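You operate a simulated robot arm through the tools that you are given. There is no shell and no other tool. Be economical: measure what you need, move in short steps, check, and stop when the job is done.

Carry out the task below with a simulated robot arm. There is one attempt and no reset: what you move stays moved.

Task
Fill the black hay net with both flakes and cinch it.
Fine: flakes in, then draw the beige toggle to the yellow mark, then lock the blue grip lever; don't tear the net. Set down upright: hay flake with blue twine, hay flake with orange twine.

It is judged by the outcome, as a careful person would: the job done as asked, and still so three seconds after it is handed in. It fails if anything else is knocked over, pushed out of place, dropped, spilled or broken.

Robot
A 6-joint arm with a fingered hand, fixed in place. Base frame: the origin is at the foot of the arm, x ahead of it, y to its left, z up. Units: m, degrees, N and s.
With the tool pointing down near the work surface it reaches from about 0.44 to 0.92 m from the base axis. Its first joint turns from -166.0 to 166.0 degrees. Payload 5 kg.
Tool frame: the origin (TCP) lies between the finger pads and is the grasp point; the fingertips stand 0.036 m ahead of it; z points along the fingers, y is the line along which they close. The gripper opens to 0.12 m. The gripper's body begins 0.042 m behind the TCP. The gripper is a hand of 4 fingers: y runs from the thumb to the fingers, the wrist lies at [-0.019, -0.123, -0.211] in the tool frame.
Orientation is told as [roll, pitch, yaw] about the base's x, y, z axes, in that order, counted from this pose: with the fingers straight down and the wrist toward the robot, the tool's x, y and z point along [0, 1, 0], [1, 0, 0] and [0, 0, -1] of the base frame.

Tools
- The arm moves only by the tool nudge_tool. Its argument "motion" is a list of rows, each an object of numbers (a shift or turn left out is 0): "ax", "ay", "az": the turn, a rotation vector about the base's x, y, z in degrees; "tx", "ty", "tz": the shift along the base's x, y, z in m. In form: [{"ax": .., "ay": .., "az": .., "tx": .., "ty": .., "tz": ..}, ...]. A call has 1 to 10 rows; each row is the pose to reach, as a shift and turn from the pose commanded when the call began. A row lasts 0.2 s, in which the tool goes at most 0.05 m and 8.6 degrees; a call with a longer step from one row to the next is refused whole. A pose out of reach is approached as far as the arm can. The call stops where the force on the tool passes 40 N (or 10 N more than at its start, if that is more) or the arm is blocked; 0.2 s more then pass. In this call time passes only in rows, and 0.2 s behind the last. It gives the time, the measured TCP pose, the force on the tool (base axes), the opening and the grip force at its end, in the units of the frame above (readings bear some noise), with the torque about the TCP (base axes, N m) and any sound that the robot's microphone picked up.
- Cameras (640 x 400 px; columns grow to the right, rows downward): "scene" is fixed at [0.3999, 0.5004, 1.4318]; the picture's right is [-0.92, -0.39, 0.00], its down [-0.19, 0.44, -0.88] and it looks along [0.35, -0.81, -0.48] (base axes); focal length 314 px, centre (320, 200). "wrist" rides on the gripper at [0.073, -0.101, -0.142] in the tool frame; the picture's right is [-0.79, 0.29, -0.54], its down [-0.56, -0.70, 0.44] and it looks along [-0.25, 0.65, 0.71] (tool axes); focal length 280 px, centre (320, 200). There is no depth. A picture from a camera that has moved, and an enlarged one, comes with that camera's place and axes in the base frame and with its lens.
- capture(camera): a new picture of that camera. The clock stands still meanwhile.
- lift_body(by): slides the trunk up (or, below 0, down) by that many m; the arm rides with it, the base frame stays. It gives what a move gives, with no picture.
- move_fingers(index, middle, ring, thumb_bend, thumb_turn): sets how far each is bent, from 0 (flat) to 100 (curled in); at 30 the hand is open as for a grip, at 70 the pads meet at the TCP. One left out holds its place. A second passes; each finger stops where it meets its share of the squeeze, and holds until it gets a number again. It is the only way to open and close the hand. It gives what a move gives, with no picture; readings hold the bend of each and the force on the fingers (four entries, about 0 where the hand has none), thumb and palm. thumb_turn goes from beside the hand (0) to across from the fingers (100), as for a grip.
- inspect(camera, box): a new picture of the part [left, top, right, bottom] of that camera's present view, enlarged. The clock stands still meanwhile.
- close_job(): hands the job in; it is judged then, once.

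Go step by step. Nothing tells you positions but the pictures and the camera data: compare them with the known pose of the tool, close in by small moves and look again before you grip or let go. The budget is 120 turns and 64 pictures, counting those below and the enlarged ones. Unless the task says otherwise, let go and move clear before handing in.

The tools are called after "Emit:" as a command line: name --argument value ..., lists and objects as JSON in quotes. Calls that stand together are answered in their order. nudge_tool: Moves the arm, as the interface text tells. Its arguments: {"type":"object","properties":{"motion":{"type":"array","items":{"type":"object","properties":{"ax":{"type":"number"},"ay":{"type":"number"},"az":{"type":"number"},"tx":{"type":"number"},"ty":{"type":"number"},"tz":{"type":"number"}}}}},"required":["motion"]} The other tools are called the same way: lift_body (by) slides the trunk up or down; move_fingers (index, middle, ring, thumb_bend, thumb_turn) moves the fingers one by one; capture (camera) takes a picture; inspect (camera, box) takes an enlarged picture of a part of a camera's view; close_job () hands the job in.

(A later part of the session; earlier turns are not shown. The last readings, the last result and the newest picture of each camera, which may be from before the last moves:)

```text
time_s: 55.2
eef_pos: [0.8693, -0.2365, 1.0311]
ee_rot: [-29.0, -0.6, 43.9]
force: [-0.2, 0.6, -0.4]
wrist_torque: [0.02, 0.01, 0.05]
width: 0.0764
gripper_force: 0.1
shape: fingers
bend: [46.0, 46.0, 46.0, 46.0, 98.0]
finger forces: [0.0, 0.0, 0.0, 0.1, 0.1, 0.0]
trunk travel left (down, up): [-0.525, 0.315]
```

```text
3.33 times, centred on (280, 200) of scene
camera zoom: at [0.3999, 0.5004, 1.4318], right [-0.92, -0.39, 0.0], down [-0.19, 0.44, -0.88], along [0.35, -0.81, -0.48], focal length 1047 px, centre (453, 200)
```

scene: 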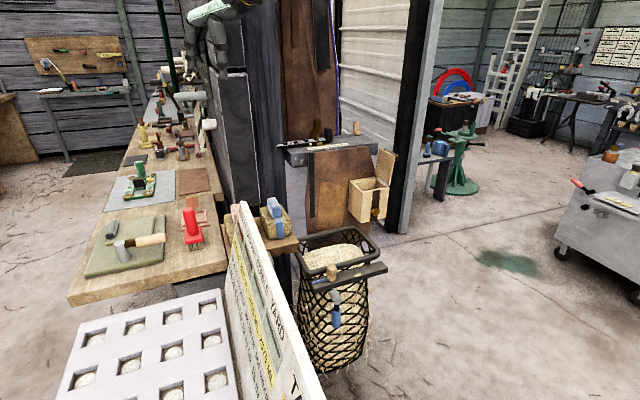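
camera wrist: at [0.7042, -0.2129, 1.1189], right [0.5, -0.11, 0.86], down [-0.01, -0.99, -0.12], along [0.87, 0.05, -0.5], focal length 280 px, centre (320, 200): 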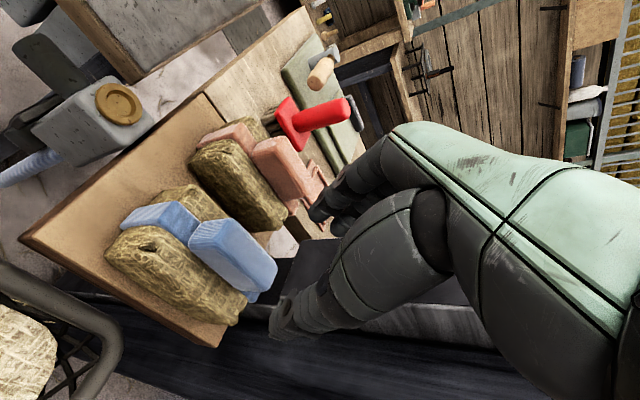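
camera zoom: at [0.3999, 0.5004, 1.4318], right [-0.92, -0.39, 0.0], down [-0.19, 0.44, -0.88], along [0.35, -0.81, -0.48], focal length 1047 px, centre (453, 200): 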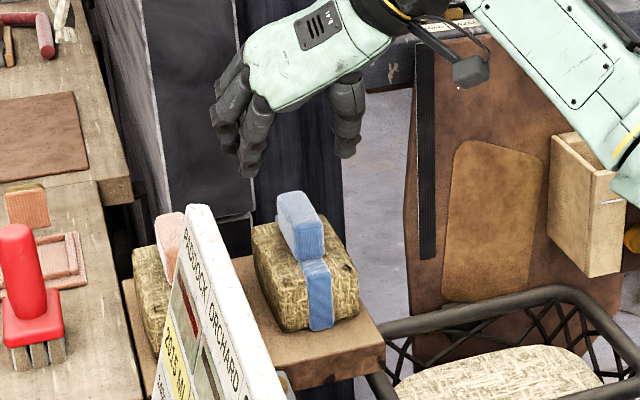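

The block's centre averages to (0.875,-0.241). I'll open slightly and descend to z≈0.945 straddling it.

Emit:
nudge_tool --motion '[{"tx": 0.005, "ty": -0.004, "tz": -0.02}, {"tx": 0.005, "ty": -0.004, "tz": -0.04}, {"tx": 0.005, "ty": -0.004, "tz": -0.06}]'

Emit:
capture --camera "wrist"

Emit:
inspect --camera "scene" --box '[230, 160, 310, 240]'

```text
time_s: 56.0
eef_pos: [0.8742, -0.2402, 0.9701]
ee_rot: [-29.0, -0.6, 44.1]
force: [-0.1, 0.2, -0.5]
wrist_torque: [-0.02, 0.01, 0.01]
width: 0.0767
gripper_force: 0.1
shape: fingers
bend: [46.0, 46.0, 46.0, 46.0, 98.0]
finger forces: [0.2, 0.0, 0.0, 0.1, 0.0, 0.0]
trunk travel left (down, up): [-0.525, 0.315]
```

```text
39 pictures are left
camera wrist: at [0.7095, -0.2174, 1.0587], right [0.5, -0.11, 0.86], down [-0.01, -0.99, -0.12], along [0.87, 0.05, -0.5], focal length 280 px, centre (320, 200)
```

wrist: 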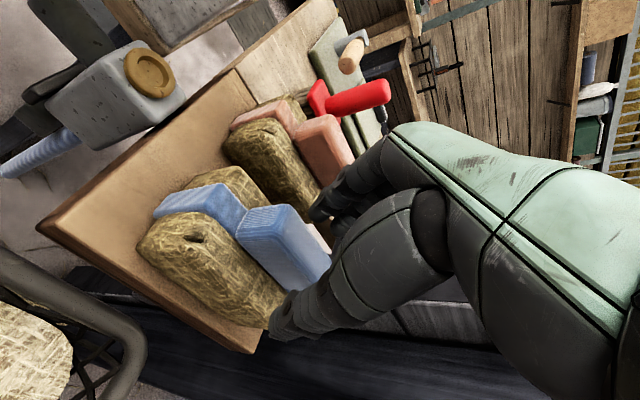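

```text
5.00 times, centred on (270, 200) of scene
camera zoom: at [0.3999, 0.5004, 1.4318], right [-0.92, -0.39, 0.0], down [-0.19, 0.44, -0.88], along [0.35, -0.81, -0.48], focal length 1570 px, centre (570, 200)
```

zoom: 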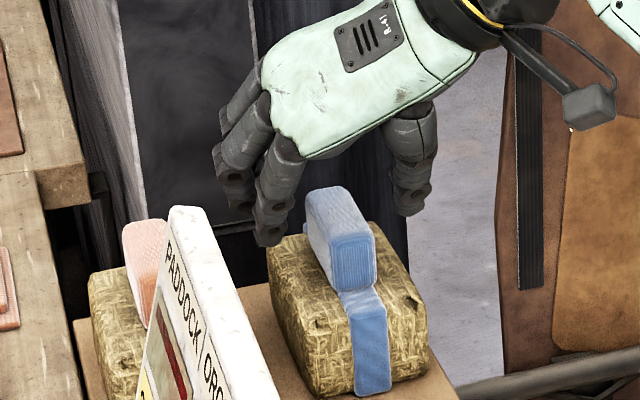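

The handle projects exactly where I expect in both views, and the hand straddles it. I'll descend 3 cm and close.

Emit:
nudge_tool --motion '[{"tz": -0.015}, {"tz": -0.03}]'

Emit:
move_fingers --index 64 --middle 64 --ring 64 --thumb_bend 64

Emit:
capture --camera "wrist"

Emit:
inspect --camera "scene" --box '[230, 160, 310, 240]'

```text
time_s: 56.6
eef_pos: [0.8742, -0.2395, 0.9456]
ee_rot: [-29.3, -0.8, 44.0]
force: [-1.7, -0.4, 10.2]
wrist_torque: [0.23, -0.38, 0.01]
width: 0.0769
gripper_force: 4.9
shape: fingers
bend: [46.0, 46.0, 46.0, 46.0, 98.0]
finger forces: [9.0, 0.0, 0.1, 0.0, 0.2, 0.1]
trunk travel left (down, up): [-0.525, 0.315]
```

```text
time_s: 57.6
eef_pos: [0.875, -0.2388, 0.9465]
ee_rot: [-29.3, -0.7, 44.1]
force: [9.6, 2.1, 22.6]
wrist_torque: [0.23, -0.87, 0.13]
width: 0.0578
gripper_force: 18.9
shape: fingers
bend: [51.0, 62.0, 63.0, 56.0, 98.0]
finger forces: [20.6, 3.8, 2.3, 0.0, 10.3, 0.1]
trunk travel left (down, up): [-0.525, 0.315]
```

```text
37 pictures are left
camera wrist: at [0.709, -0.2156, 1.0327], right [0.49, -0.11, 0.86], down [-0.01, -0.99, -0.12], along [0.87, 0.05, -0.49], focal length 280 px, centre (320, 200)
```

wrist: 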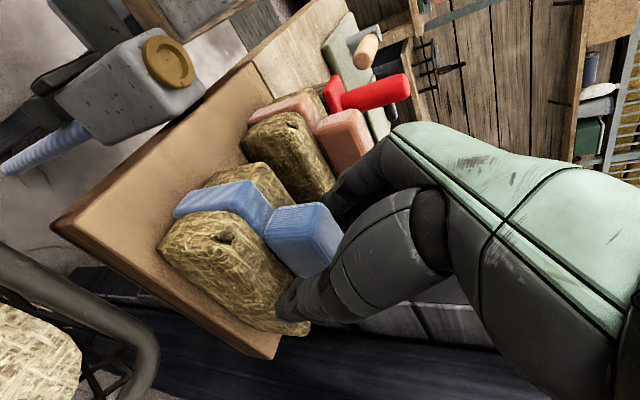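

```text
5.00 times, centred on (270, 200) of scene
camera zoom: at [0.3999, 0.5004, 1.4318], right [-0.92, -0.39, 0.0], down [-0.19, 0.44, -0.88], along [0.35, -0.81, -0.48], focal length 1570 px, centre (570, 200)
```

zoom: 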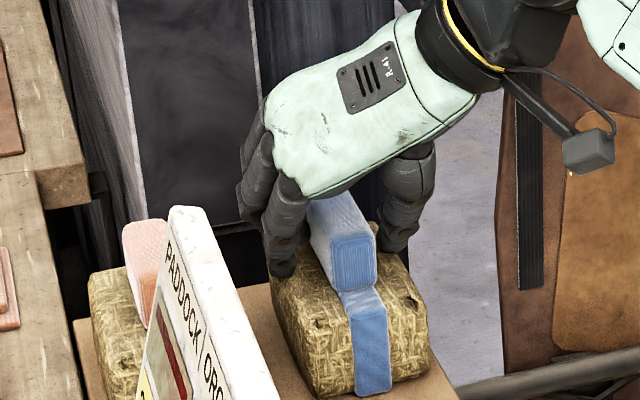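

The index finger is pressing on the hay top because the tilt makes it lowest. I'll reopen, lift about 1 cm, lessen the tilt by 6°, and close again.

Emit:
move_fingers --index 46 --middle 48 --ring 48 --thumb_bend 48

Emit:
nudge_tool --motion '[{"tz": 0.01}, {"tz": 0.014, "ax": 4.2, "ay": 4.2}]'

Emit:
move_fingers --index 66 --middle 66 --ring 66 --thumb_bend 66

Emit:
inspect --camera "scene" --box '[230, 160, 310, 240]'

```text
time_s: 58.6
eef_pos: [0.873, -0.2398, 0.9446]
ee_rot: [-29.3, -0.7, 44.0]
force: [-4.6, -1.6, 21.8]
wrist_torque: [0.34, -0.63, 0.03]
width: 0.0709
gripper_force: 11.1
shape: fingers
bend: [48.0, 48.0, 48.0, 47.0, 98.0]
finger forces: [21.0, 0.0, 0.1, 0.1, 1.2, 0.0]
trunk travel left (down, up): [-0.525, 0.315]
```

```text
time_s: 59.2
eef_pos: [0.8758, -0.2387, 0.9532]
ee_rot: [-22.8, -0.2, 44.1]
force: [-0.3, 0.3, 0.4]
wrist_torque: [-0.01, 0.0, 0.01]
width: 0.0738
gripper_force: 0.1
shape: fingers
bend: [46.0, 48.0, 48.0, 48.0, 98.0]
finger forces: [0.0, 0.0, 0.1, 0.0, 0.1, 0.0]
trunk travel left (down, up): [-0.525, 0.315]
```

```text
time_s: 60.2
eef_pos: [0.8746, -0.2406, 0.9545]
ee_rot: [-23.0, -0.4, 43.9]
force: [-0.8, -0.9, 0.0]
wrist_torque: [0.01, 0.14, 0.01]
width: 0.0299
gripper_force: 6.3
shape: fingers
bend: [63.0, 64.0, 65.0, 62.0, 97.0]
finger forces: [2.6, 2.4, 1.3, 0.0, 6.7, 0.0]
trunk travel left (down, up): [-0.525, 0.315]
```

```text
5.00 times, centred on (270, 200) of scene
camera zoom: at [0.3999, 0.5004, 1.4318], right [-0.92, -0.39, 0.0], down [-0.19, 0.44, -0.88], along [0.35, -0.81, -0.48], focal length 1570 px, centre (570, 200)
```

zoom: 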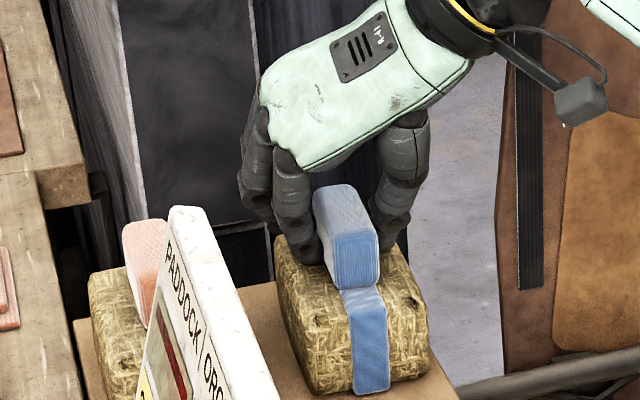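

The grip is on the handle (3 cm) with all fingers in contact. I'll tighten and lift a bit.

Emit:
move_fingers --index 76 --middle 76 --ring 76 --thumb_bend 76

Emit:
nudge_tool --motion '[{"tz": 0.015}, {"tz": 0.035}, {"tz": 0.06}]'

Emit:
inspect --camera "scene" --box '[220, 140, 400, 320]'

```text
time_s: 61.2
eef_pos: [0.8753, -0.2398, 0.9567]
ee_rot: [-23.1, -0.5, 43.9]
force: [2.1, -3.7, 6.6]
wrist_torque: [-0.1, 0.5, 0.17]
width: 0.0282
gripper_force: 29.3
shape: fingers
bend: [73.0, 73.0, 74.0, 61.0, 95.0]
finger forces: [12.8, 8.8, 9.5, 0.0, 27.6, 0.0]
trunk travel left (down, up): [-0.525, 0.315]
```

```text
time_s: 62.0
eef_pos: [0.8763, -0.2389, 1.0149]
ee_rot: [-22.9, -0.4, 43.9]
force: [-0.5, 0.0, -3.6]
wrist_torque: [-0.01, -0.04, 0.0]
width: 0.0286
gripper_force: 25.3
shape: fingers
bend: [73.0, 74.0, 75.0, 62.0, 93.0]
finger forces: [15.2, 7.0, 3.4, 0.1, 24.6, 0.1]
trunk travel left (down, up): [-0.525, 0.315]
```

```text
2.22 times, centred on (310, 230) of scene
camera zoom: at [0.3999, 0.5004, 1.4318], right [-0.92, -0.39, 0.0], down [-0.19, 0.44, -0.88], along [0.35, -0.81, -0.48], focal length 698 px, centre (342, 133)
```

zoom: 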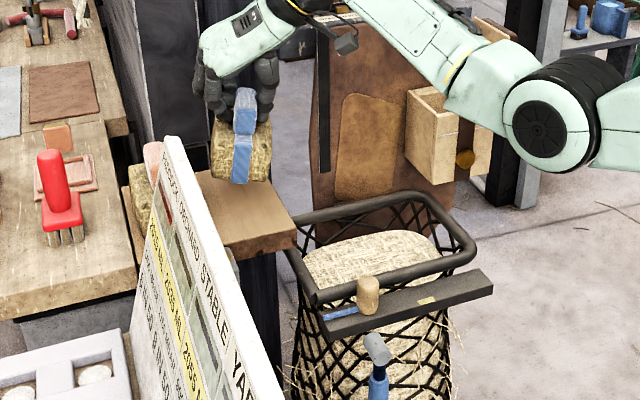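

The blue flake is held and clear of the shelf. I'll raise it and carry it over the net, then look down into the net.

Emit:
nudge_tool --motion '[{"tz": 0.04}, {"tz": 0.08, "tx": -0.02, "ty": -0.015}, {"tz": 0.1, "tx": -0.05, "ty": -0.035}, {"tz": 0.11, "tx": -0.085, "ty": -0.06}, {"tz": 0.11, "tx": -0.12, "ty": -0.085}, {"tz": 0.11, "tx": -0.155, "ty": -0.11}, {"tz": 0.11, "tx": -0.175, "ty": -0.13}]'

Emit:
capture --camera "wrist"

Emit:
inspect --camera "scene" --box '[260, 120, 420, 280]'

```text
time_s: 63.6
eef_pos: [0.6987, -0.3718, 1.1256]
ee_rot: [-22.9, -0.4, 44.0]
force: [0.2, -0.3, -3.3]
wrist_torque: [0.0, -0.01, 0.02]
width: 0.0285
gripper_force: 25.3
shape: fingers
bend: [73.0, 74.0, 75.0, 62.0, 93.0]
finger forces: [15.0, 7.1, 3.5, 0.0, 24.6, 0.1]
trunk travel left (down, up): [-0.525, 0.315]
```

```text
33 pictures are left
camera wrist: at [0.5403, -0.3552, 1.227], right [0.56, -0.17, 0.81], down [-0.02, -0.98, -0.19], along [0.83, 0.09, -0.55], focal length 280 px, centre (320, 200)
```

wrist: 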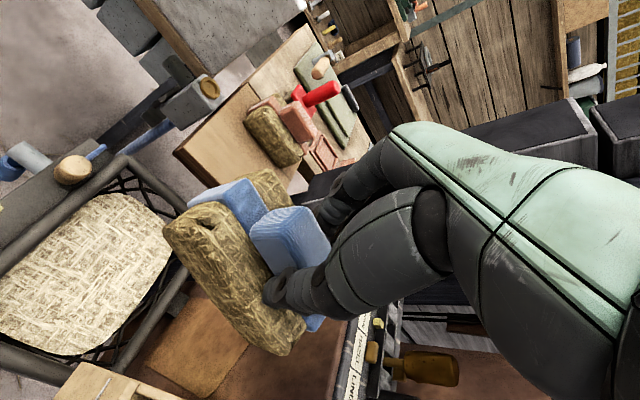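

```text
2.50 times, centred on (340, 200) of scene
camera zoom: at [0.3999, 0.5004, 1.4318], right [-0.92, -0.39, 0.0], down [-0.19, 0.44, -0.88], along [0.35, -0.81, -0.48], focal length 785 px, centre (270, 200)
```

zoom: 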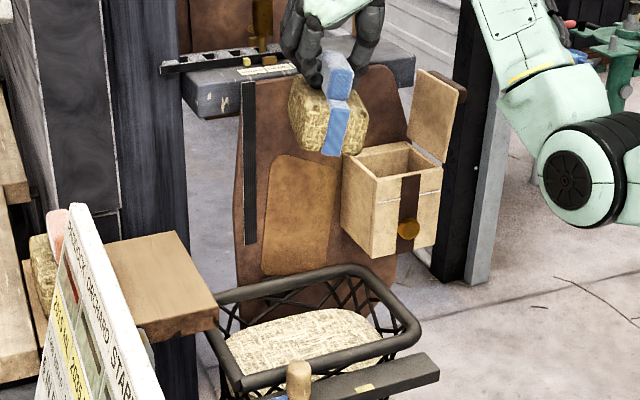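

The rim's inner opening measures about 0.167 × 0.216 m, centred at (0.714,-0.356), and the hay surface is at z≈0.725. I'll check that the held flake is level before lowering.

Emit:
inspect --camera "scene" --box '[310, 115, 370, 175]'

```text
6.67 times, centred on (340, 145) of scene
camera zoom: at [0.3999, 0.5004, 1.4318], right [-0.92, -0.39, 0.0], down [-0.19, 0.44, -0.88], along [0.35, -0.81, -0.48], focal length 2094 px, centre (187, 567)
```

zoom: 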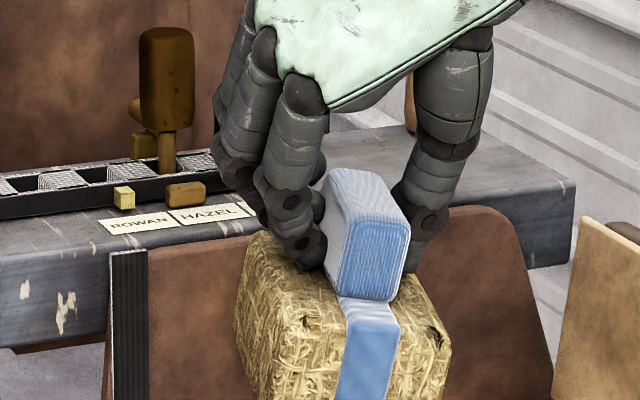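

The flake is nearly level. I'll move over its spot (0.680,-0.394) on the far side from the shelf and lower it in stages.

Emit:
nudge_tool --motion '[{"tx": -0.0095, "ty": -0.012, "tz": -0.03}, {"tx": -0.019, "ty": -0.023, "tz": -0.07, "az": -2}, {"tx": -0.019, "ty": -0.023, "tz": -0.11, "az": -2}, {"tx": -0.019, "ty": -0.023, "tz": -0.15, "az": -2}, {"tx": -0.019, "ty": -0.023, "tz": -0.19, "az": -2}, {"tx": -0.019, "ty": -0.023, "tz": -0.225, "az": -2}]'

Emit:
capture --camera "wrist"

Emit:
inspect --camera "scene" --box '[280, 170, 400, 290]'

```text
time_s: 65.0
eef_pos: [0.6804, -0.3942, 0.8991]
ee_rot: [-23.0, -0.4, 42.1]
force: [0.7, -0.3, -2.5]
wrist_torque: [-0.01, 0.03, 0.02]
width: 0.0283
gripper_force: 25.2
shape: fingers
bend: [73.0, 74.0, 75.0, 62.0, 93.0]
finger forces: [14.9, 7.1, 3.2, 0.0, 24.4, 0.1]
trunk travel left (down, up): [-0.525, 0.315]
```

```text
30 pictures are left
camera wrist: at [0.5226, -0.3715, 1.0006], right [0.55, -0.19, 0.81], down [-0.06, -0.98, -0.19], along [0.83, 0.06, -0.55], focal length 280 px, centre (320, 200)
```

wrist: 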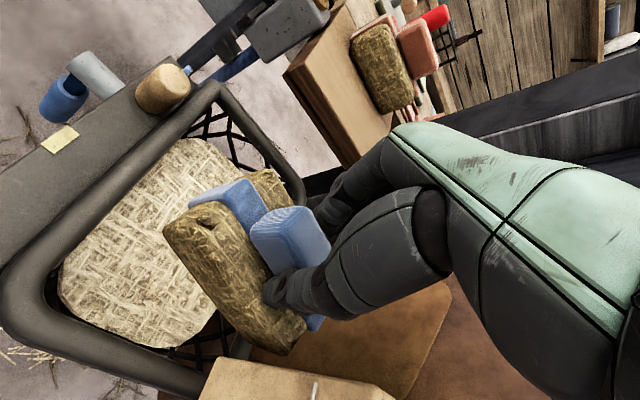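

```text
3.33 times, centred on (340, 230) of scene
camera zoom: at [0.3999, 0.5004, 1.4318], right [-0.92, -0.39, 0.0], down [-0.19, 0.44, -0.88], along [0.35, -0.81, -0.48], focal length 1047 px, centre (253, 100)
```

zoom: 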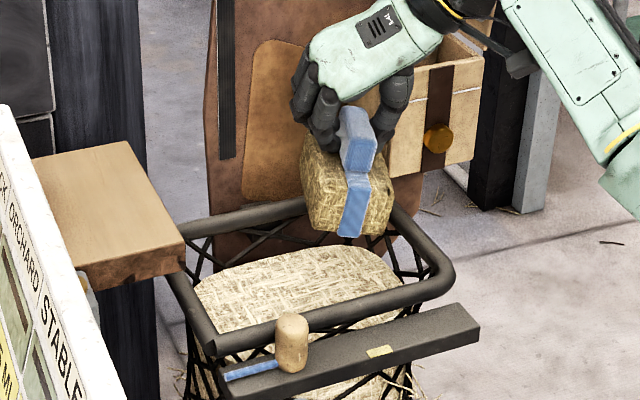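

Position looks right. I'll lower gently until contact.

Emit:
nudge_tool --motion '[{"tz": -0.02, "tx": 0.003, "ty": -0.003}, {"tz": -0.035, "tx": 0.003, "ty": -0.003}, {"tz": -0.045, "tx": 0.003, "ty": -0.003}, {"tz": -0.052, "tx": 0.003, "ty": -0.003}, {"tz": -0.058, "tx": 0.003, "ty": -0.003}]'

Emit:
inspect --camera "scene" --box '[300, 200, 380, 280]'

```text
time_s: 66.2
eef_pos: [0.6839, -0.3967, 0.8411]
ee_rot: [-23.0, -0.4, 42.0]
force: [0.3, -0.3, -3.7]
wrist_torque: [-0.02, 0.0, -0.01]
width: 0.0284
gripper_force: 24.5
shape: fingers
bend: [73.0, 74.0, 75.0, 62.0, 93.0]
finger forces: [14.9, 6.9, 3.4, 0.1, 24.4, 0.0]
trunk travel left (down, up): [-0.525, 0.315]
```

```text
5.00 times, centred on (340, 240) of scene
camera zoom: at [0.3999, 0.5004, 1.4318], right [-0.92, -0.39, 0.0], down [-0.19, 0.44, -0.88], along [0.35, -0.81, -0.48], focal length 1570 px, centre (220, 0)
```

zoom: 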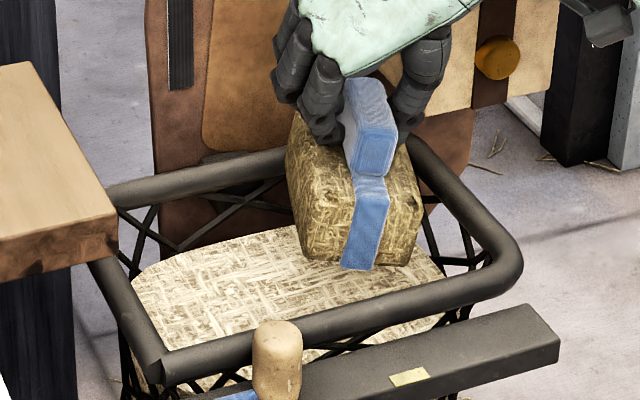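

Still no contact, and there's clearance all round. I'll continue down in small steps.

Emit:
nudge_tool --motion '[{"tz": -0.008}, {"tz": -0.016}, {"tz": -0.024}, {"tz": -0.032}, {"tz": -0.04}]'

Emit:
inspect --camera "scene" --box '[300, 200, 380, 280]'

```text
time_s: 67.4
eef_pos: [0.6835, -0.3969, 0.8013]
ee_rot: [-23.0, -0.4, 41.8]
force: [-0.9, -0.4, -4.0]
wrist_torque: [0.04, 0.0, 0.02]
width: 0.0284
gripper_force: 24.3
shape: fingers
bend: [73.0, 74.0, 75.0, 62.0, 93.0]
finger forces: [14.9, 6.9, 3.3, 0.1, 24.5, 0.1]
trunk travel left (down, up): [-0.525, 0.315]
```

```text
5.00 times, centred on (340, 240) of scene
camera zoom: at [0.3999, 0.5004, 1.4318], right [-0.92, -0.39, 0.0], down [-0.19, 0.44, -0.88], along [0.35, -0.81, -0.48], focal length 1570 px, centre (220, 0)
```

zoom: 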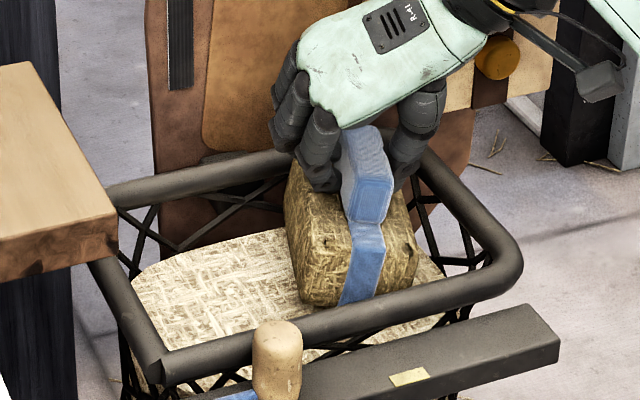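

I'll shift 1 cm toward the net's middle to give the thumb room from the rim, then keep lowering.

Emit:
nudge_tool --motion '[{"tx": 0.007, "ty": 0.007}, {"tx": 0.007, "ty": 0.007, "tz": -0.008}, {"tx": 0.007, "ty": 0.007, "tz": -0.016}, {"tx": 0.007, "ty": 0.007, "tz": -0.024}]'

Emit:
inspect --camera "scene" --box '[300, 200, 380, 280]'

Emit:
capture --camera "wrist"

```text
time_s: 68.5
eef_pos: [0.6938, -0.3919, 0.7903]
ee_rot: [-24.2, -0.8, 42.0]
force: [-6.3, 6.5, 20.6]
wrist_torque: [-0.28, 1.28, -0.27]
width: 0.0283
gripper_force: 31.6
shape: fingers
bend: [74.0, 74.0, 75.0, 62.0, 93.0]
finger forces: [13.0, 6.8, 3.4, 0.0, 40.7, 0.0]
trunk travel left (down, up): [-0.525, 0.315]
stopped in row 4: the force on the tool passed its limit at 44 N (the readings are from after the stop); the commanded pose is now the measured one
```

```text
5.00 times, centred on (340, 240) of scene
camera zoom: at [0.3999, 0.5004, 1.4318], right [-0.92, -0.39, 0.0], down [-0.19, 0.44, -0.88], along [0.35, -0.81, -0.48], focal length 1570 px, centre (220, 0)
```

zoom: 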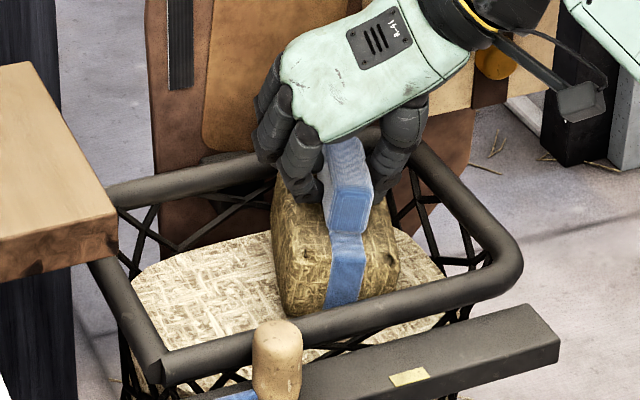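

```text
25 pictures are left
camera wrist: at [0.5356, -0.3682, 0.8887], right [0.54, -0.19, 0.82], down [-0.06, -0.98, -0.18], along [0.84, 0.05, -0.54], focal length 280 px, centre (320, 200)
```

wrist: 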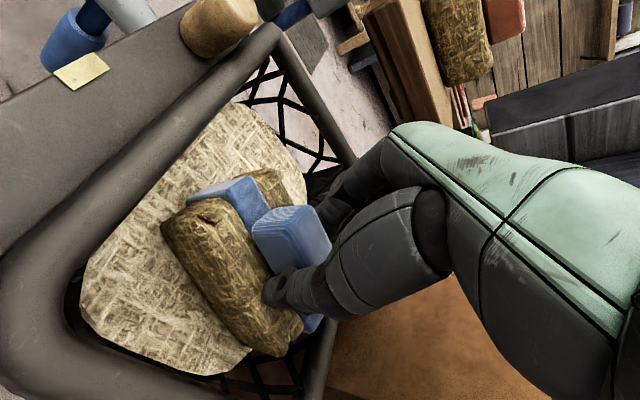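

Contact: the flake is resting on the hay, inside the rim on all sides. I'll ease the pressure and open the fingers just enough.

Emit:
nudge_tool --motion '[{"tz": 0.003}]'

Emit:
move_fingers --index 58 --middle 58 --ring 58 --thumb_bend 56

Emit:
move_fingers --index 48 --middle 48 --ring 48 --thumb_bend 48

Emit:
inspect --camera "scene" --box '[300, 200, 380, 280]'

```text
time_s: 68.9
eef_pos: [0.6951, -0.3911, 0.7906]
ee_rot: [-24.1, -0.8, 41.9]
force: [0.5, 2.2, 14.0]
wrist_torque: [-0.17, 0.55, -0.09]
width: 0.0282
gripper_force: 28.2
shape: fingers
bend: [74.0, 74.0, 75.0, 62.0, 94.0]
finger forces: [15.9, 8.2, 3.7, 0.0, 29.2, 0.0]
trunk travel left (down, up): [-0.525, 0.315]
```

```text
time_s: 69.9
eef_pos: [0.6958, -0.3921, 0.7897]
ee_rot: [-23.9, -0.8, 41.9]
force: [-1.2, -0.4, 0.0]
wrist_torque: [-0.02, 0.01, 0.02]
width: 0.0447
gripper_force: 0.1
shape: fingers
bend: [57.0, 57.0, 57.0, 56.0, 97.0]
finger forces: [0.0, 0.0, 0.0, 0.0, 0.1, 0.1]
trunk travel left (down, up): [-0.525, 0.315]
```

```text
time_s: 70.9
eef_pos: [0.6952, -0.3916, 0.789]
ee_rot: [-23.9, -0.7, 41.8]
force: [0.3, -0.4, -0.7]
wrist_torque: [-0.02, -0.02, 0.01]
width: 0.07
gripper_force: 0.1
shape: fingers
bend: [48.0, 48.0, 48.0, 48.0, 97.0]
finger forces: [0.0, 0.1, 0.1, 0.1, 0.1, 0.0]
trunk travel left (down, up): [-0.525, 0.315]
```

```text
5.00 times, centred on (340, 240) of scene
camera zoom: at [0.3999, 0.5004, 1.4318], right [-0.92, -0.39, 0.0], down [-0.19, 0.44, -0.88], along [0.35, -0.81, -0.48], focal length 1570 px, centre (220, 0)
```

zoom: 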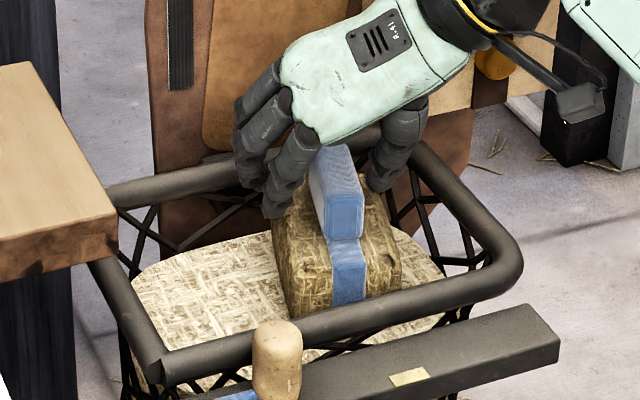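

The blue flake stands upright in the net. I'll rise straight up, then set up for the orange flake at about (0.960,-0.156), which needs more tilt for reach.

Emit:
nudge_tool --motion '[{"tz": 0.02}, {"tz": 0.05}, {"tz": 0.09}, {"tz": 0.13}, {"tz": 0.175}, {"tz": 0.22}, {"tz": 0.265}, {"tz": 0.31}, {"tz": 0.355}, {"tz": 0.38}]'

Emit:
lift_body --by -0.08

Emit:
nudge_tool --motion '[{"ax": -3, "ay": -3, "tx": 0.025, "ty": 0.025}, {"ax": -6, "ay": -6, "tx": 0.05, "ty": 0.05}, {"ax": -9, "ay": -9, "tx": 0.075, "ty": 0.075}, {"ax": -12, "ay": -12, "tx": 0.1, "ty": 0.1}, {"ax": -12.7, "ay": -12.7, "tx": 0.125, "ty": 0.125, "az": 2}, {"ax": -12.7, "ay": -12.7, "tx": 0.15, "ty": 0.15, "az": 2}, {"ax": -12.7, "ay": -12.7, "tx": 0.175, "ty": 0.175, "az": 2}]'

```text
time_s: 73.1
eef_pos: [0.6979, -0.392, 1.17]
ee_rot: [-23.9, -0.7, 41.9]
force: [0.4, 0.1, 0.6]
wrist_torque: [-0.01, 0.0, 0.01]
width: 0.0697
gripper_force: 0.1
shape: fingers
bend: [48.0, 48.0, 48.0, 48.0, 97.0]
finger forces: [0.1, 0.0, 0.1, 0.1, 0.1, 0.0]
trunk travel left (down, up): [-0.525, 0.315]
```

```text
time_s: 74.3
eef_pos: [0.6969, -0.392, 1.0887]
ee_rot: [-23.9, -0.6, 42.0]
force: [-0.3, -0.4, 0.0]
wrist_torque: [0.03, 0.01, 0.01]
width: 0.0696
gripper_force: 0.1
shape: fingers
bend: [48.0, 48.0, 48.0, 48.0, 97.0]
finger forces: [0.0, 0.0, 0.0, 0.0, 0.0, 0.0]
trunk travel left (down, up): [-0.445, 0.395]
```

```text
time_s: 75.9
eef_pos: [0.8718, -0.2165, 1.0884]
ee_rot: [-41.9, -1.4, 44.2]
force: [-0.4, 0.4, -0.1]
wrist_torque: [0.02, 0.02, -0.04]
width: 0.0696
gripper_force: 0.0
shape: fingers
bend: [48.0, 48.0, 48.0, 48.0, 97.0]
finger forces: [0.1, 0.0, 0.0, 0.0, 0.0, 0.0]
trunk travel left (down, up): [-0.445, 0.395]
```

Emit:
nudge_tool --motion '[{"tx": 0.025, "ty": 0.018, "tz": -0.02}, {"tx": 0.05, "ty": 0.036, "tz": -0.045}, {"tx": 0.07, "ty": 0.05, "tz": -0.07}, {"tx": 0.083, "ty": 0.06, "tz": -0.085}]'

Emit:
capture --camera "wrist"

Emit:
inspect --camera "scene" --box '[210, 150, 290, 230]'

```text
time_s: 76.9
eef_pos: [0.9545, -0.1557, 1.0045]
ee_rot: [-41.9, -1.3, 44.2]
force: [0.4, 0.5, -0.4]
wrist_torque: [0.01, -0.01, -0.03]
width: 0.0699
gripper_force: 0.1
shape: fingers
bend: [48.0, 48.0, 48.0, 48.0, 97.0]
finger forces: [0.1, 0.0, 0.0, 0.0, 0.0, 0.0]
trunk travel left (down, up): [-0.445, 0.395]
```

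```text
23 pictures are left
camera wrist: at [0.777, -0.1215, 1.0592], right [0.35, 0.02, 0.94], down [-0.01, -1.0, 0.03], along [0.94, -0.01, -0.35], focal length 280 px, centre (320, 200)
```

wrist: 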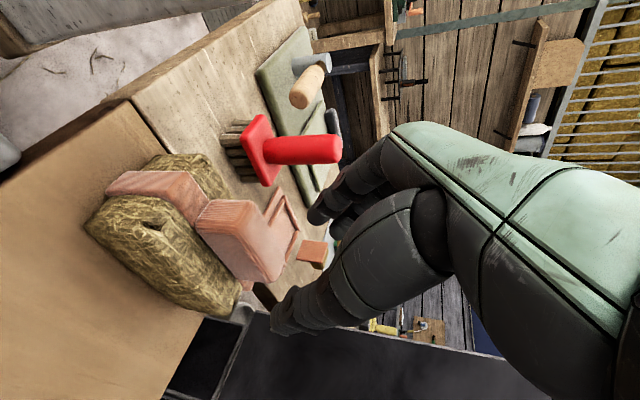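

```text
5.00 times, centred on (250, 190) of scene
camera zoom: at [0.3999, 0.5004, 1.4318], right [-0.92, -0.39, 0.0], down [-0.19, 0.44, -0.88], along [0.35, -0.81, -0.48], focal length 1570 px, centre (670, 250)
```

zoom: 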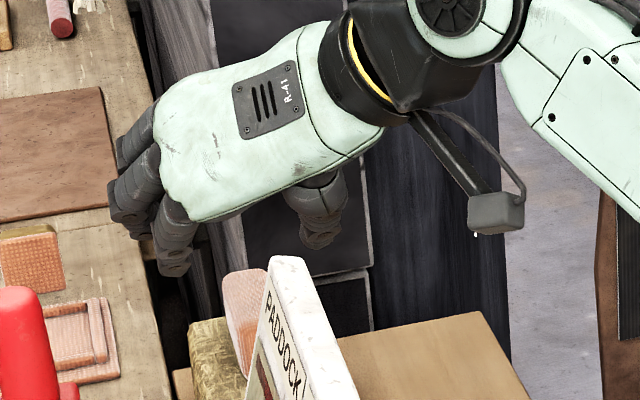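

The orange handle projects at about (0.955,-0.155), right under the hand. I'll descend to grip height and close.

Emit:
nudge_tool --motion '[{"tz": -0.02, "tx": 0.002}, {"tz": -0.038, "tx": 0.002}, {"tz": -0.05, "tx": 0.002}]'

Emit:
move_fingers --index 66 --middle 66 --ring 66 --thumb_bend 66

Emit:
capture --camera "wrist"

```text
time_s: 77.7
eef_pos: [0.9563, -0.1562, 0.9543]
ee_rot: [-41.8, -1.3, 44.2]
force: [0.3, -0.4, 0.9]
wrist_torque: [-0.01, 0.03, 0.01]
width: 0.0702
gripper_force: 0.0
shape: fingers
bend: [48.0, 48.0, 48.0, 48.0, 97.0]
finger forces: [0.0, 0.0, 0.0, 0.0, 0.1, 0.0]
trunk travel left (down, up): [-0.445, 0.395]
```

```text
time_s: 78.7
eef_pos: [0.9561, -0.1562, 0.9541]
ee_rot: [-41.8, -1.4, 44.2]
force: [0.1, 0.3, 0.9]
wrist_torque: [0.01, 0.02, -0.01]
width: 0.0301
gripper_force: 6.3
shape: fingers
bend: [62.0, 63.0, 66.0, 61.0, 97.0]
finger forces: [3.1, 3.6, 0.0, 0.0, 5.8, 0.1]
trunk travel left (down, up): [-0.445, 0.395]
```

```text
21 pictures are left
camera wrist: at [0.7789, -0.1214, 1.0099], right [0.35, 0.02, 0.94], down [-0.01, -1.0, 0.03], along [0.94, -0.01, -0.35], focal length 280 px, centre (320, 200)
```

wrist: 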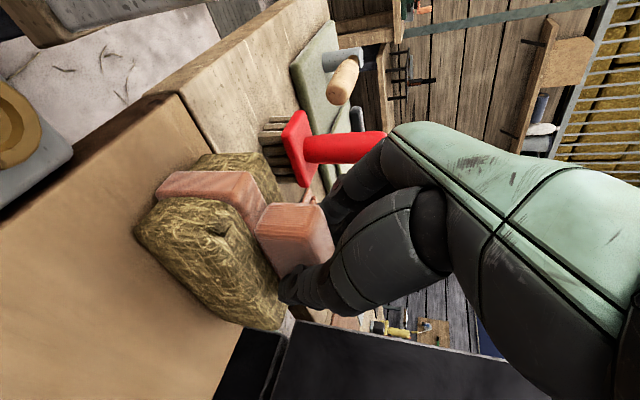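

Index, middle and thumb hold the handle. I'll tighten those and lift.

Emit:
move_fingers --index 76 --middle 76 --thumb_bend 76

Emit:
nudge_tool --motion '[{"tz": 0.01}, {"tz": 0.025}, {"tz": 0.045}, {"tz": 0.065}]'

Emit:
capture --camera "wrist"

```text
time_s: 79.7
eef_pos: [0.9561, -0.1583, 0.9553]
ee_rot: [-41.9, -1.5, 44.2]
force: [2.5, -2.3, 3.9]
wrist_torque: [-0.22, 0.08, 0.05]
width: 0.0276
gripper_force: 22.4
shape: fingers
bend: [71.0, 65.0, 66.0, 62.0, 97.0]
finger forces: [10.9, 12.2, 0.0, 0.1, 22.1, 0.0]
trunk travel left (down, up): [-0.445, 0.395]
```

```text
time_s: 80.7
eef_pos: [0.9558, -0.1549, 1.0202]
ee_rot: [-41.7, -1.2, 44.2]
force: [0.4, 0.9, -3.2]
wrist_torque: [-0.01, 0.02, -0.01]
width: 0.0283
gripper_force: 20.9
shape: fingers
bend: [71.0, 67.0, 66.0, 63.0, 94.0]
finger forces: [12.4, 7.8, 0.1, 0.0, 20.9, 0.1]
trunk travel left (down, up): [-0.445, 0.395]
```

```text
20 pictures are left
camera wrist: at [0.779, -0.1207, 1.0752], right [0.35, 0.02, 0.94], down [-0.01, -1.0, 0.03], along [0.94, -0.01, -0.35], focal length 280 px, centre (320, 200)
```

wrist: 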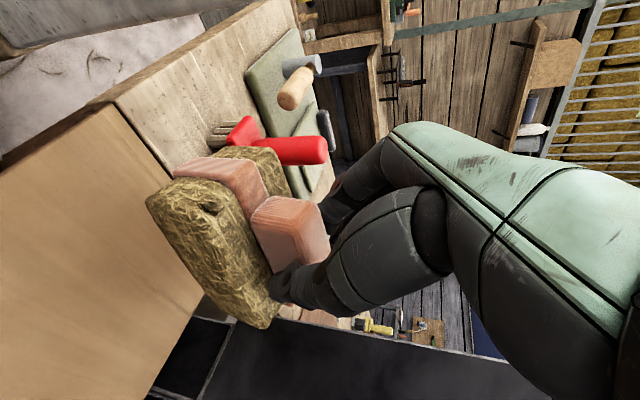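

Held; the flake droops about 7° at its far end, which I'll correct by adding a little tilt. I'll carry it above the free half of the net.

Emit:
nudge_tool --motion '[{"tz": 0.03}, {"tz": 0.06, "tx": -0.02, "ty": -0.015}, {"tz": 0.07, "tx": -0.05, "ty": -0.04}, {"tz": 0.07, "tx": -0.08, "ty": -0.065}, {"tz": 0.07, "tx": -0.11, "ty": -0.09}, {"tz": 0.07, "tx": -0.14, "ty": -0.115, "ax": -2, "ay": -2}, {"tz": 0.06, "tx": -0.17, "ty": -0.14, "ax": -5, "ay": -5}, {"tz": 0.03, "tx": -0.19, "ty": -0.157, "ax": -5, "ay": -5}, {"tz": -0.01, "tx": -0.203, "ty": -0.167, "ax": -5, "ay": -5}, {"tz": -0.05, "tx": -0.203, "ty": -0.167, "ax": -5, "ay": -5}]'

Emit:
nudge_tool --motion '[{"tz": -0.03}, {"tz": -0.06}]'

Emit:
capture --camera "wrist"

Emit:
inspect --camera "scene" --box '[280, 180, 380, 280]'

```text
time_s: 82.9
eef_pos: [0.7547, -0.3245, 0.9702]
ee_rot: [-48.9, -1.3, 44.3]
force: [0.1, 0.4, -3.2]
wrist_torque: [0.01, 0.04, -0.01]
width: 0.0283
gripper_force: 20.8
shape: fingers
bend: [71.0, 67.0, 66.0, 63.0, 94.0]
finger forces: [12.3, 7.8, 0.0, 0.1, 20.8, 0.0]
trunk travel left (down, up): [-0.445, 0.395]
```

```text
time_s: 83.5
eef_pos: [0.7537, -0.3255, 0.9097]
ee_rot: [-48.8, -1.3, 44.5]
force: [-0.2, 0.4, -3.2]
wrist_torque: [0.01, 0.07, -0.01]
width: 0.0283
gripper_force: 20.5
shape: fingers
bend: [71.0, 67.0, 66.0, 63.0, 94.0]
finger forces: [12.3, 7.8, 0.0, 0.0, 20.8, 0.0]
trunk travel left (down, up): [-0.445, 0.395]
```

```text
19 pictures are left
camera wrist: at [0.5718, -0.2872, 0.9455], right [0.27, 0.11, 0.96], down [-0.01, -0.99, 0.11], along [0.96, -0.04, -0.26], focal length 280 px, centre (320, 200)
```

wrist: 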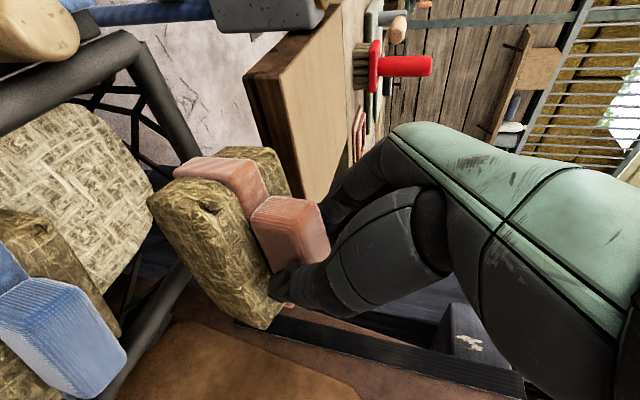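

```text
4.00 times, centred on (330, 230) of scene
camera zoom: at [0.3999, 0.5004, 1.4318], right [-0.92, -0.39, 0.0], down [-0.19, 0.44, -0.88], along [0.35, -0.81, -0.48], focal length 1256 px, centre (280, 80)
```

zoom: 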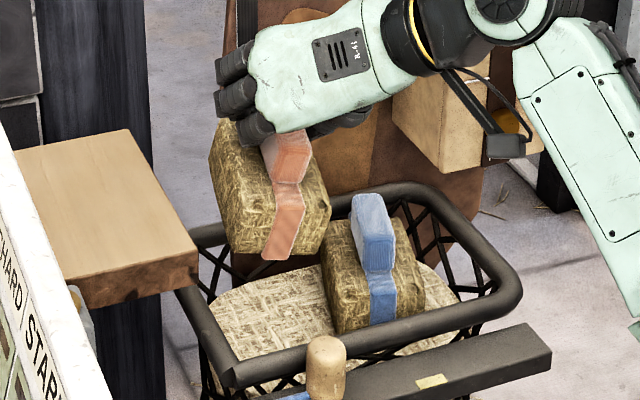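

The orange flake hangs with a roll of about 8° (bottom toward the shelf) and a small yaw. I'll correct this by rotating the hand, then look.

Emit:
nudge_tool --motion '[{"ax": -2.8, "ay": 2.8, "az": 2}, {"ax": -5.6, "ay": 5.6, "az": 4}]'

Emit:
inspect --camera "scene" --box '[300, 190, 380, 270]'

```text
time_s: 84.1
eef_pos: [0.7539, -0.3242, 0.9092]
ee_rot: [-48.7, 6.5, 48.5]
force: [0.2, -0.5, -4.0]
wrist_torque: [0.03, 0.02, 0.02]
width: 0.0282
gripper_force: 20.0
shape: fingers
bend: [71.0, 67.0, 66.0, 64.0, 94.0]
finger forces: [12.7, 7.6, 0.0, 0.0, 20.7, 0.1]
trunk travel left (down, up): [-0.445, 0.395]
```

```text
5.00 times, centred on (340, 230) of scene
camera zoom: at [0.3999, 0.5004, 1.4318], right [-0.92, -0.39, 0.0], down [-0.19, 0.44, -0.88], along [0.35, -0.81, -0.48], focal length 1570 px, centre (220, 50)
```

zoom: 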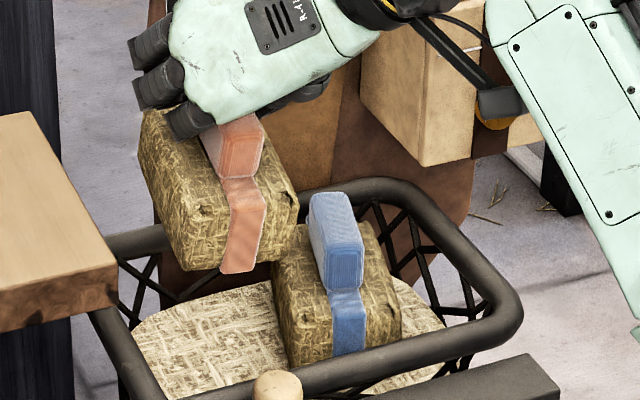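

There's still about 5° of roll, and its right bottom edge would graze the blue flake. I'll correct the roll and shift 2 cm toward the shelf side.

Emit:
nudge_tool --motion '[{"ax": -2, "ay": 2, "tx": 0.007, "ty": 0.007}, {"ax": -3.8, "ay": 3.8, "tx": 0.014, "ty": 0.014}, {"ax": -3.8, "ay": 3.8, "tx": 0.014, "ty": 0.014, "tz": -0.03}, {"ax": -3.8, "ay": 3.8, "tx": 0.014, "ty": 0.014, "tz": -0.05}]'

Emit:
inspect --camera "scene" --box '[290, 195, 380, 285]'

Emit:
capture --camera "wrist"

```text
time_s: 85.1
eef_pos: [0.7683, -0.3104, 0.8584]
ee_rot: [-48.4, 11.9, 48.5]
force: [1.1, 0.1, -3.9]
wrist_torque: [0.02, 0.01, 0.0]
width: 0.0283
gripper_force: 20.3
shape: fingers
bend: [71.0, 67.0, 66.0, 64.0, 94.0]
finger forces: [12.9, 7.5, 0.0, 0.0, 20.5, 0.0]
trunk travel left (down, up): [-0.445, 0.395]
```

```text
4.44 times, centred on (335, 240) of scene
camera zoom: at [0.3999, 0.5004, 1.4318], right [-0.92, -0.39, 0.0], down [-0.19, 0.44, -0.88], along [0.35, -0.81, -0.48], focal length 1396 px, centre (253, 22)
```

zoom: 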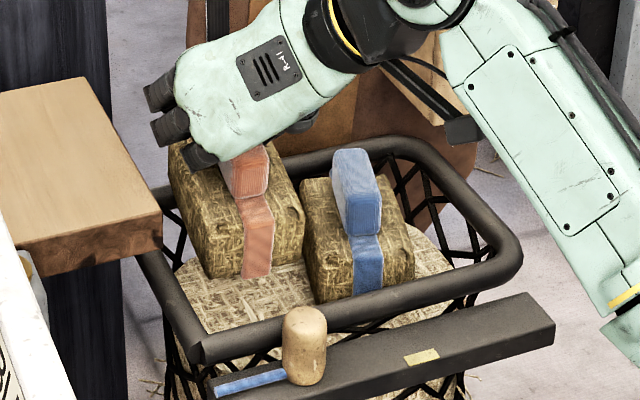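

```text
15 pictures are left
camera wrist: at [0.5918, -0.2768, 0.918], right [0.41, 0.28, 0.87], down [0.09, -0.96, 0.27], along [0.91, -0.03, -0.41], focal length 280 px, centre (320, 200)
```

wrist: 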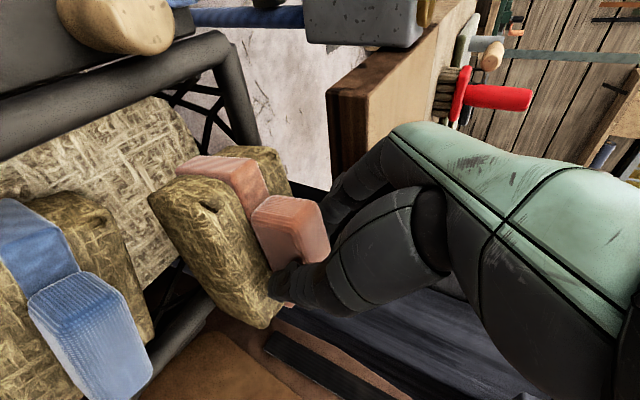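

The flake is now level and lines up with the blue one. I'll nudge it 1 cm deeper along the net and lower gently to contact.

Emit:
nudge_tool --motion '[{"tx": 0.01, "ty": -0.004, "tz": -0.01}, {"tx": 0.01, "ty": -0.004, "tz": -0.025}, {"tx": 0.01, "ty": -0.004, "tz": -0.04}, {"tx": 0.01, "ty": -0.004, "tz": -0.048}, {"tx": 0.01, "ty": -0.004, "tz": -0.054}, {"tx": 0.01, "ty": -0.004, "tz": -0.06}, {"tx": 0.01, "ty": -0.004, "tz": -0.066}]'

Emit:
inspect --camera "scene" --box '[290, 195, 380, 285]'

```text
time_s: 86.0
eef_pos: [0.7756, -0.3087, 0.8256]
ee_rot: [-48.8, 11.2, 48.8]
force: [-21.5, 14.9, 20.1]
wrist_torque: [0.0, 0.44, -0.17]
width: 0.0278
gripper_force: 29.1
shape: fingers
bend: [72.0, 72.0, 66.0, 63.0, 94.0]
finger forces: [22.3, 8.1, 0.0, 0.0, 27.7, 0.0]
trunk travel left (down, up): [-0.445, 0.395]
stopped in row 4: the force on the tool passed its limit at 48 N (the readings are from after the stop); the commanded pose is now the measured one
```

```text
4.44 times, centred on (335, 240) of scene
camera zoom: at [0.3999, 0.5004, 1.4318], right [-0.92, -0.39, 0.0], down [-0.19, 0.44, -0.88], along [0.35, -0.81, -0.48], focal length 1396 px, centre (253, 22)
```

zoom: 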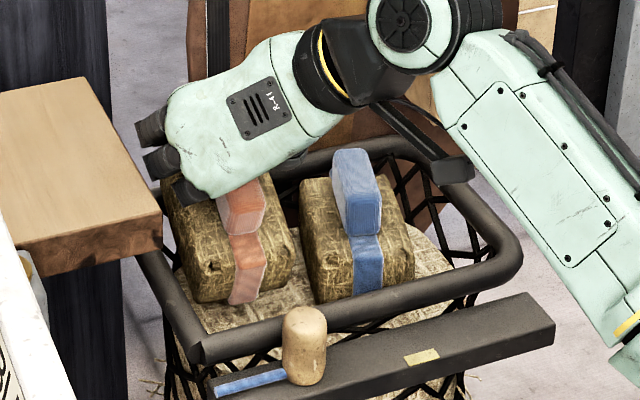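

The far end touched the far rim bar. I'll back up, shift about 2.2 cm toward the front, and descend again.

Emit:
nudge_tool --motion '[{"tz": 0.02}, {"tz": 0.04, "tx": -0.008, "ty": 0.008}, {"tz": 0.04, "tx": -0.017, "ty": 0.016}]'

Emit:
inspect --camera "scene" --box '[290, 195, 380, 285]'

```text
time_s: 86.8
eef_pos: [0.7612, -0.2963, 0.858]
ee_rot: [-48.4, 11.5, 48.8]
force: [0.8, 0.2, -3.5]
wrist_torque: [0.12, 0.03, 0.0]
width: 0.0281
gripper_force: 21.8
shape: fingers
bend: [71.0, 71.0, 66.0, 64.0, 94.0]
finger forces: [13.2, 8.1, 0.1, 0.1, 21.4, 0.1]
trunk travel left (down, up): [-0.445, 0.395]
```

```text
4.44 times, centred on (335, 240) of scene
camera zoom: at [0.3999, 0.5004, 1.4318], right [-0.92, -0.39, 0.0], down [-0.19, 0.44, -0.88], along [0.35, -0.81, -0.48], focal length 1396 px, centre (253, 22)
```

zoom: 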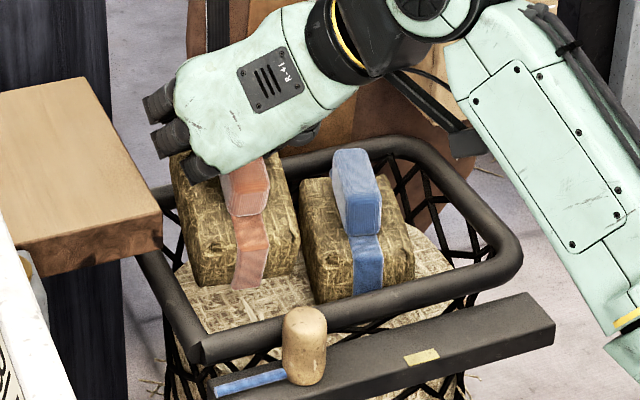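

By ray-casting, the orange flake needs to come about 1.5 cm toward the front and 1.5 cm toward the blue one, and its roll needs a trim. I'll adjust and recheck.

Emit:
nudge_tool --motion '[{"tx": -0.011, "ax": -2.2, "ay": 2.2}, {"tx": -0.021, "ax": -4.4, "ay": 4.4}, {"tx": -0.021, "ax": -4.4, "ay": 4.4, "tz": -0.015}]'

Emit:
inspect --camera "scene" --box '[290, 195, 380, 285]'

Emit:
capture --camera "wrist"

```text
time_s: 87.6
eef_pos: [0.7393, -0.2927, 0.8446]
ee_rot: [-47.8, 17.8, 48.9]
force: [0.6, 0.9, -2.7]
wrist_torque: [0.2, -0.09, -0.03]
width: 0.0282
gripper_force: 21.6
shape: fingers
bend: [71.0, 71.0, 66.0, 64.0, 93.0]
finger forces: [16.2, 6.5, 0.0, 0.1, 21.1, 0.0]
trunk travel left (down, up): [-0.445, 0.395]
```

```text
4.44 times, centred on (335, 240) of scene
camera zoom: at [0.3999, 0.5004, 1.4318], right [-0.92, -0.39, 0.0], down [-0.19, 0.44, -0.88], along [0.35, -0.81, -0.48], focal length 1396 px, centre (253, 22)
```

zoom: 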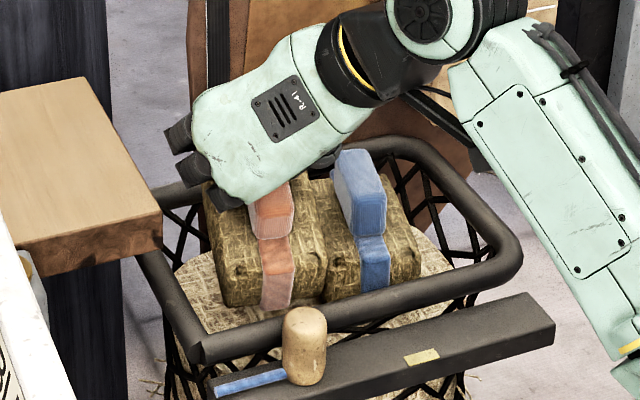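

```text
11 pictures are left
camera wrist: at [0.5686, -0.2571, 0.9146], right [0.47, 0.34, 0.82], down [0.12, -0.94, 0.33], along [0.88, -0.06, -0.48], focal length 280 px, centre (320, 200)
```

wrist: 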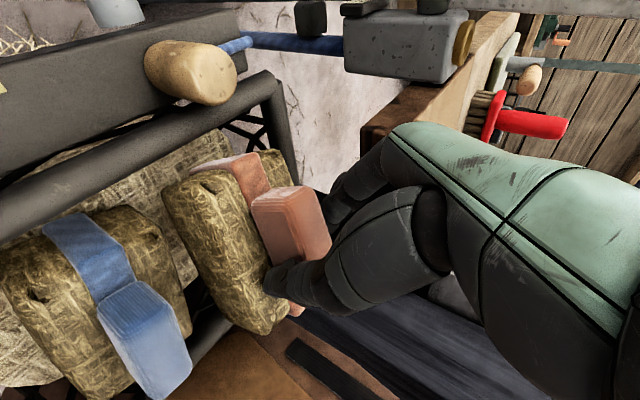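

It's touching the blue flake slightly, so I'll shift 1.2 cm back toward the shelf side, then lower.

Emit:
nudge_tool --motion '[{"tx": 0.005, "ty": 0.005}, {"tx": 0.009, "ty": 0.009, "tz": -0.008}, {"tx": 0.009, "ty": 0.009, "tz": -0.018}, {"tx": 0.009, "ty": 0.009, "tz": -0.028}, {"tx": 0.009, "ty": 0.009, "tz": -0.036}, {"tx": 0.009, "ty": 0.009, "tz": -0.044}, {"tx": 0.009, "ty": 0.009, "tz": -0.052}]'

Emit:
inspect --camera "scene" --box '[290, 195, 380, 285]'

```text
time_s: 89.2
eef_pos: [0.751, -0.2889, 0.8005]
ee_rot: [-48.9, 17.6, 48.5]
force: [7.1, -14.3, 28.5]
wrist_torque: [-0.52, -0.54, -0.11]
width: 0.028
gripper_force: 32.1
shape: fingers
bend: [71.0, 72.0, 66.0, 63.0, 94.0]
finger forces: [33.2, 4.4, 0.0, 0.0, 26.2, 0.0]
trunk travel left (down, up): [-0.445, 0.395]
```

```text
4.44 times, centred on (335, 240) of scene
camera zoom: at [0.3999, 0.5004, 1.4318], right [-0.92, -0.39, 0.0], down [-0.19, 0.44, -0.88], along [0.35, -0.81, -0.48], focal length 1396 px, centre (253, 22)
```

zoom: 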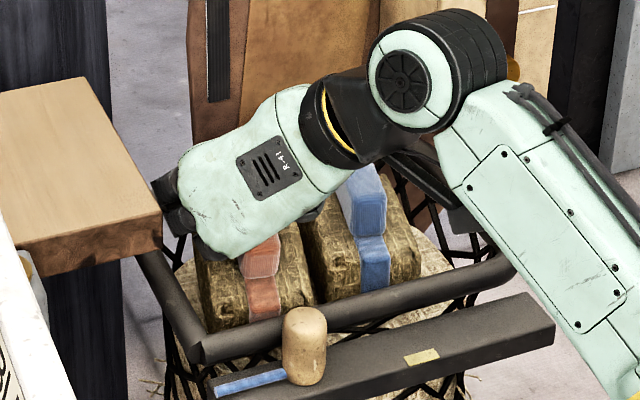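

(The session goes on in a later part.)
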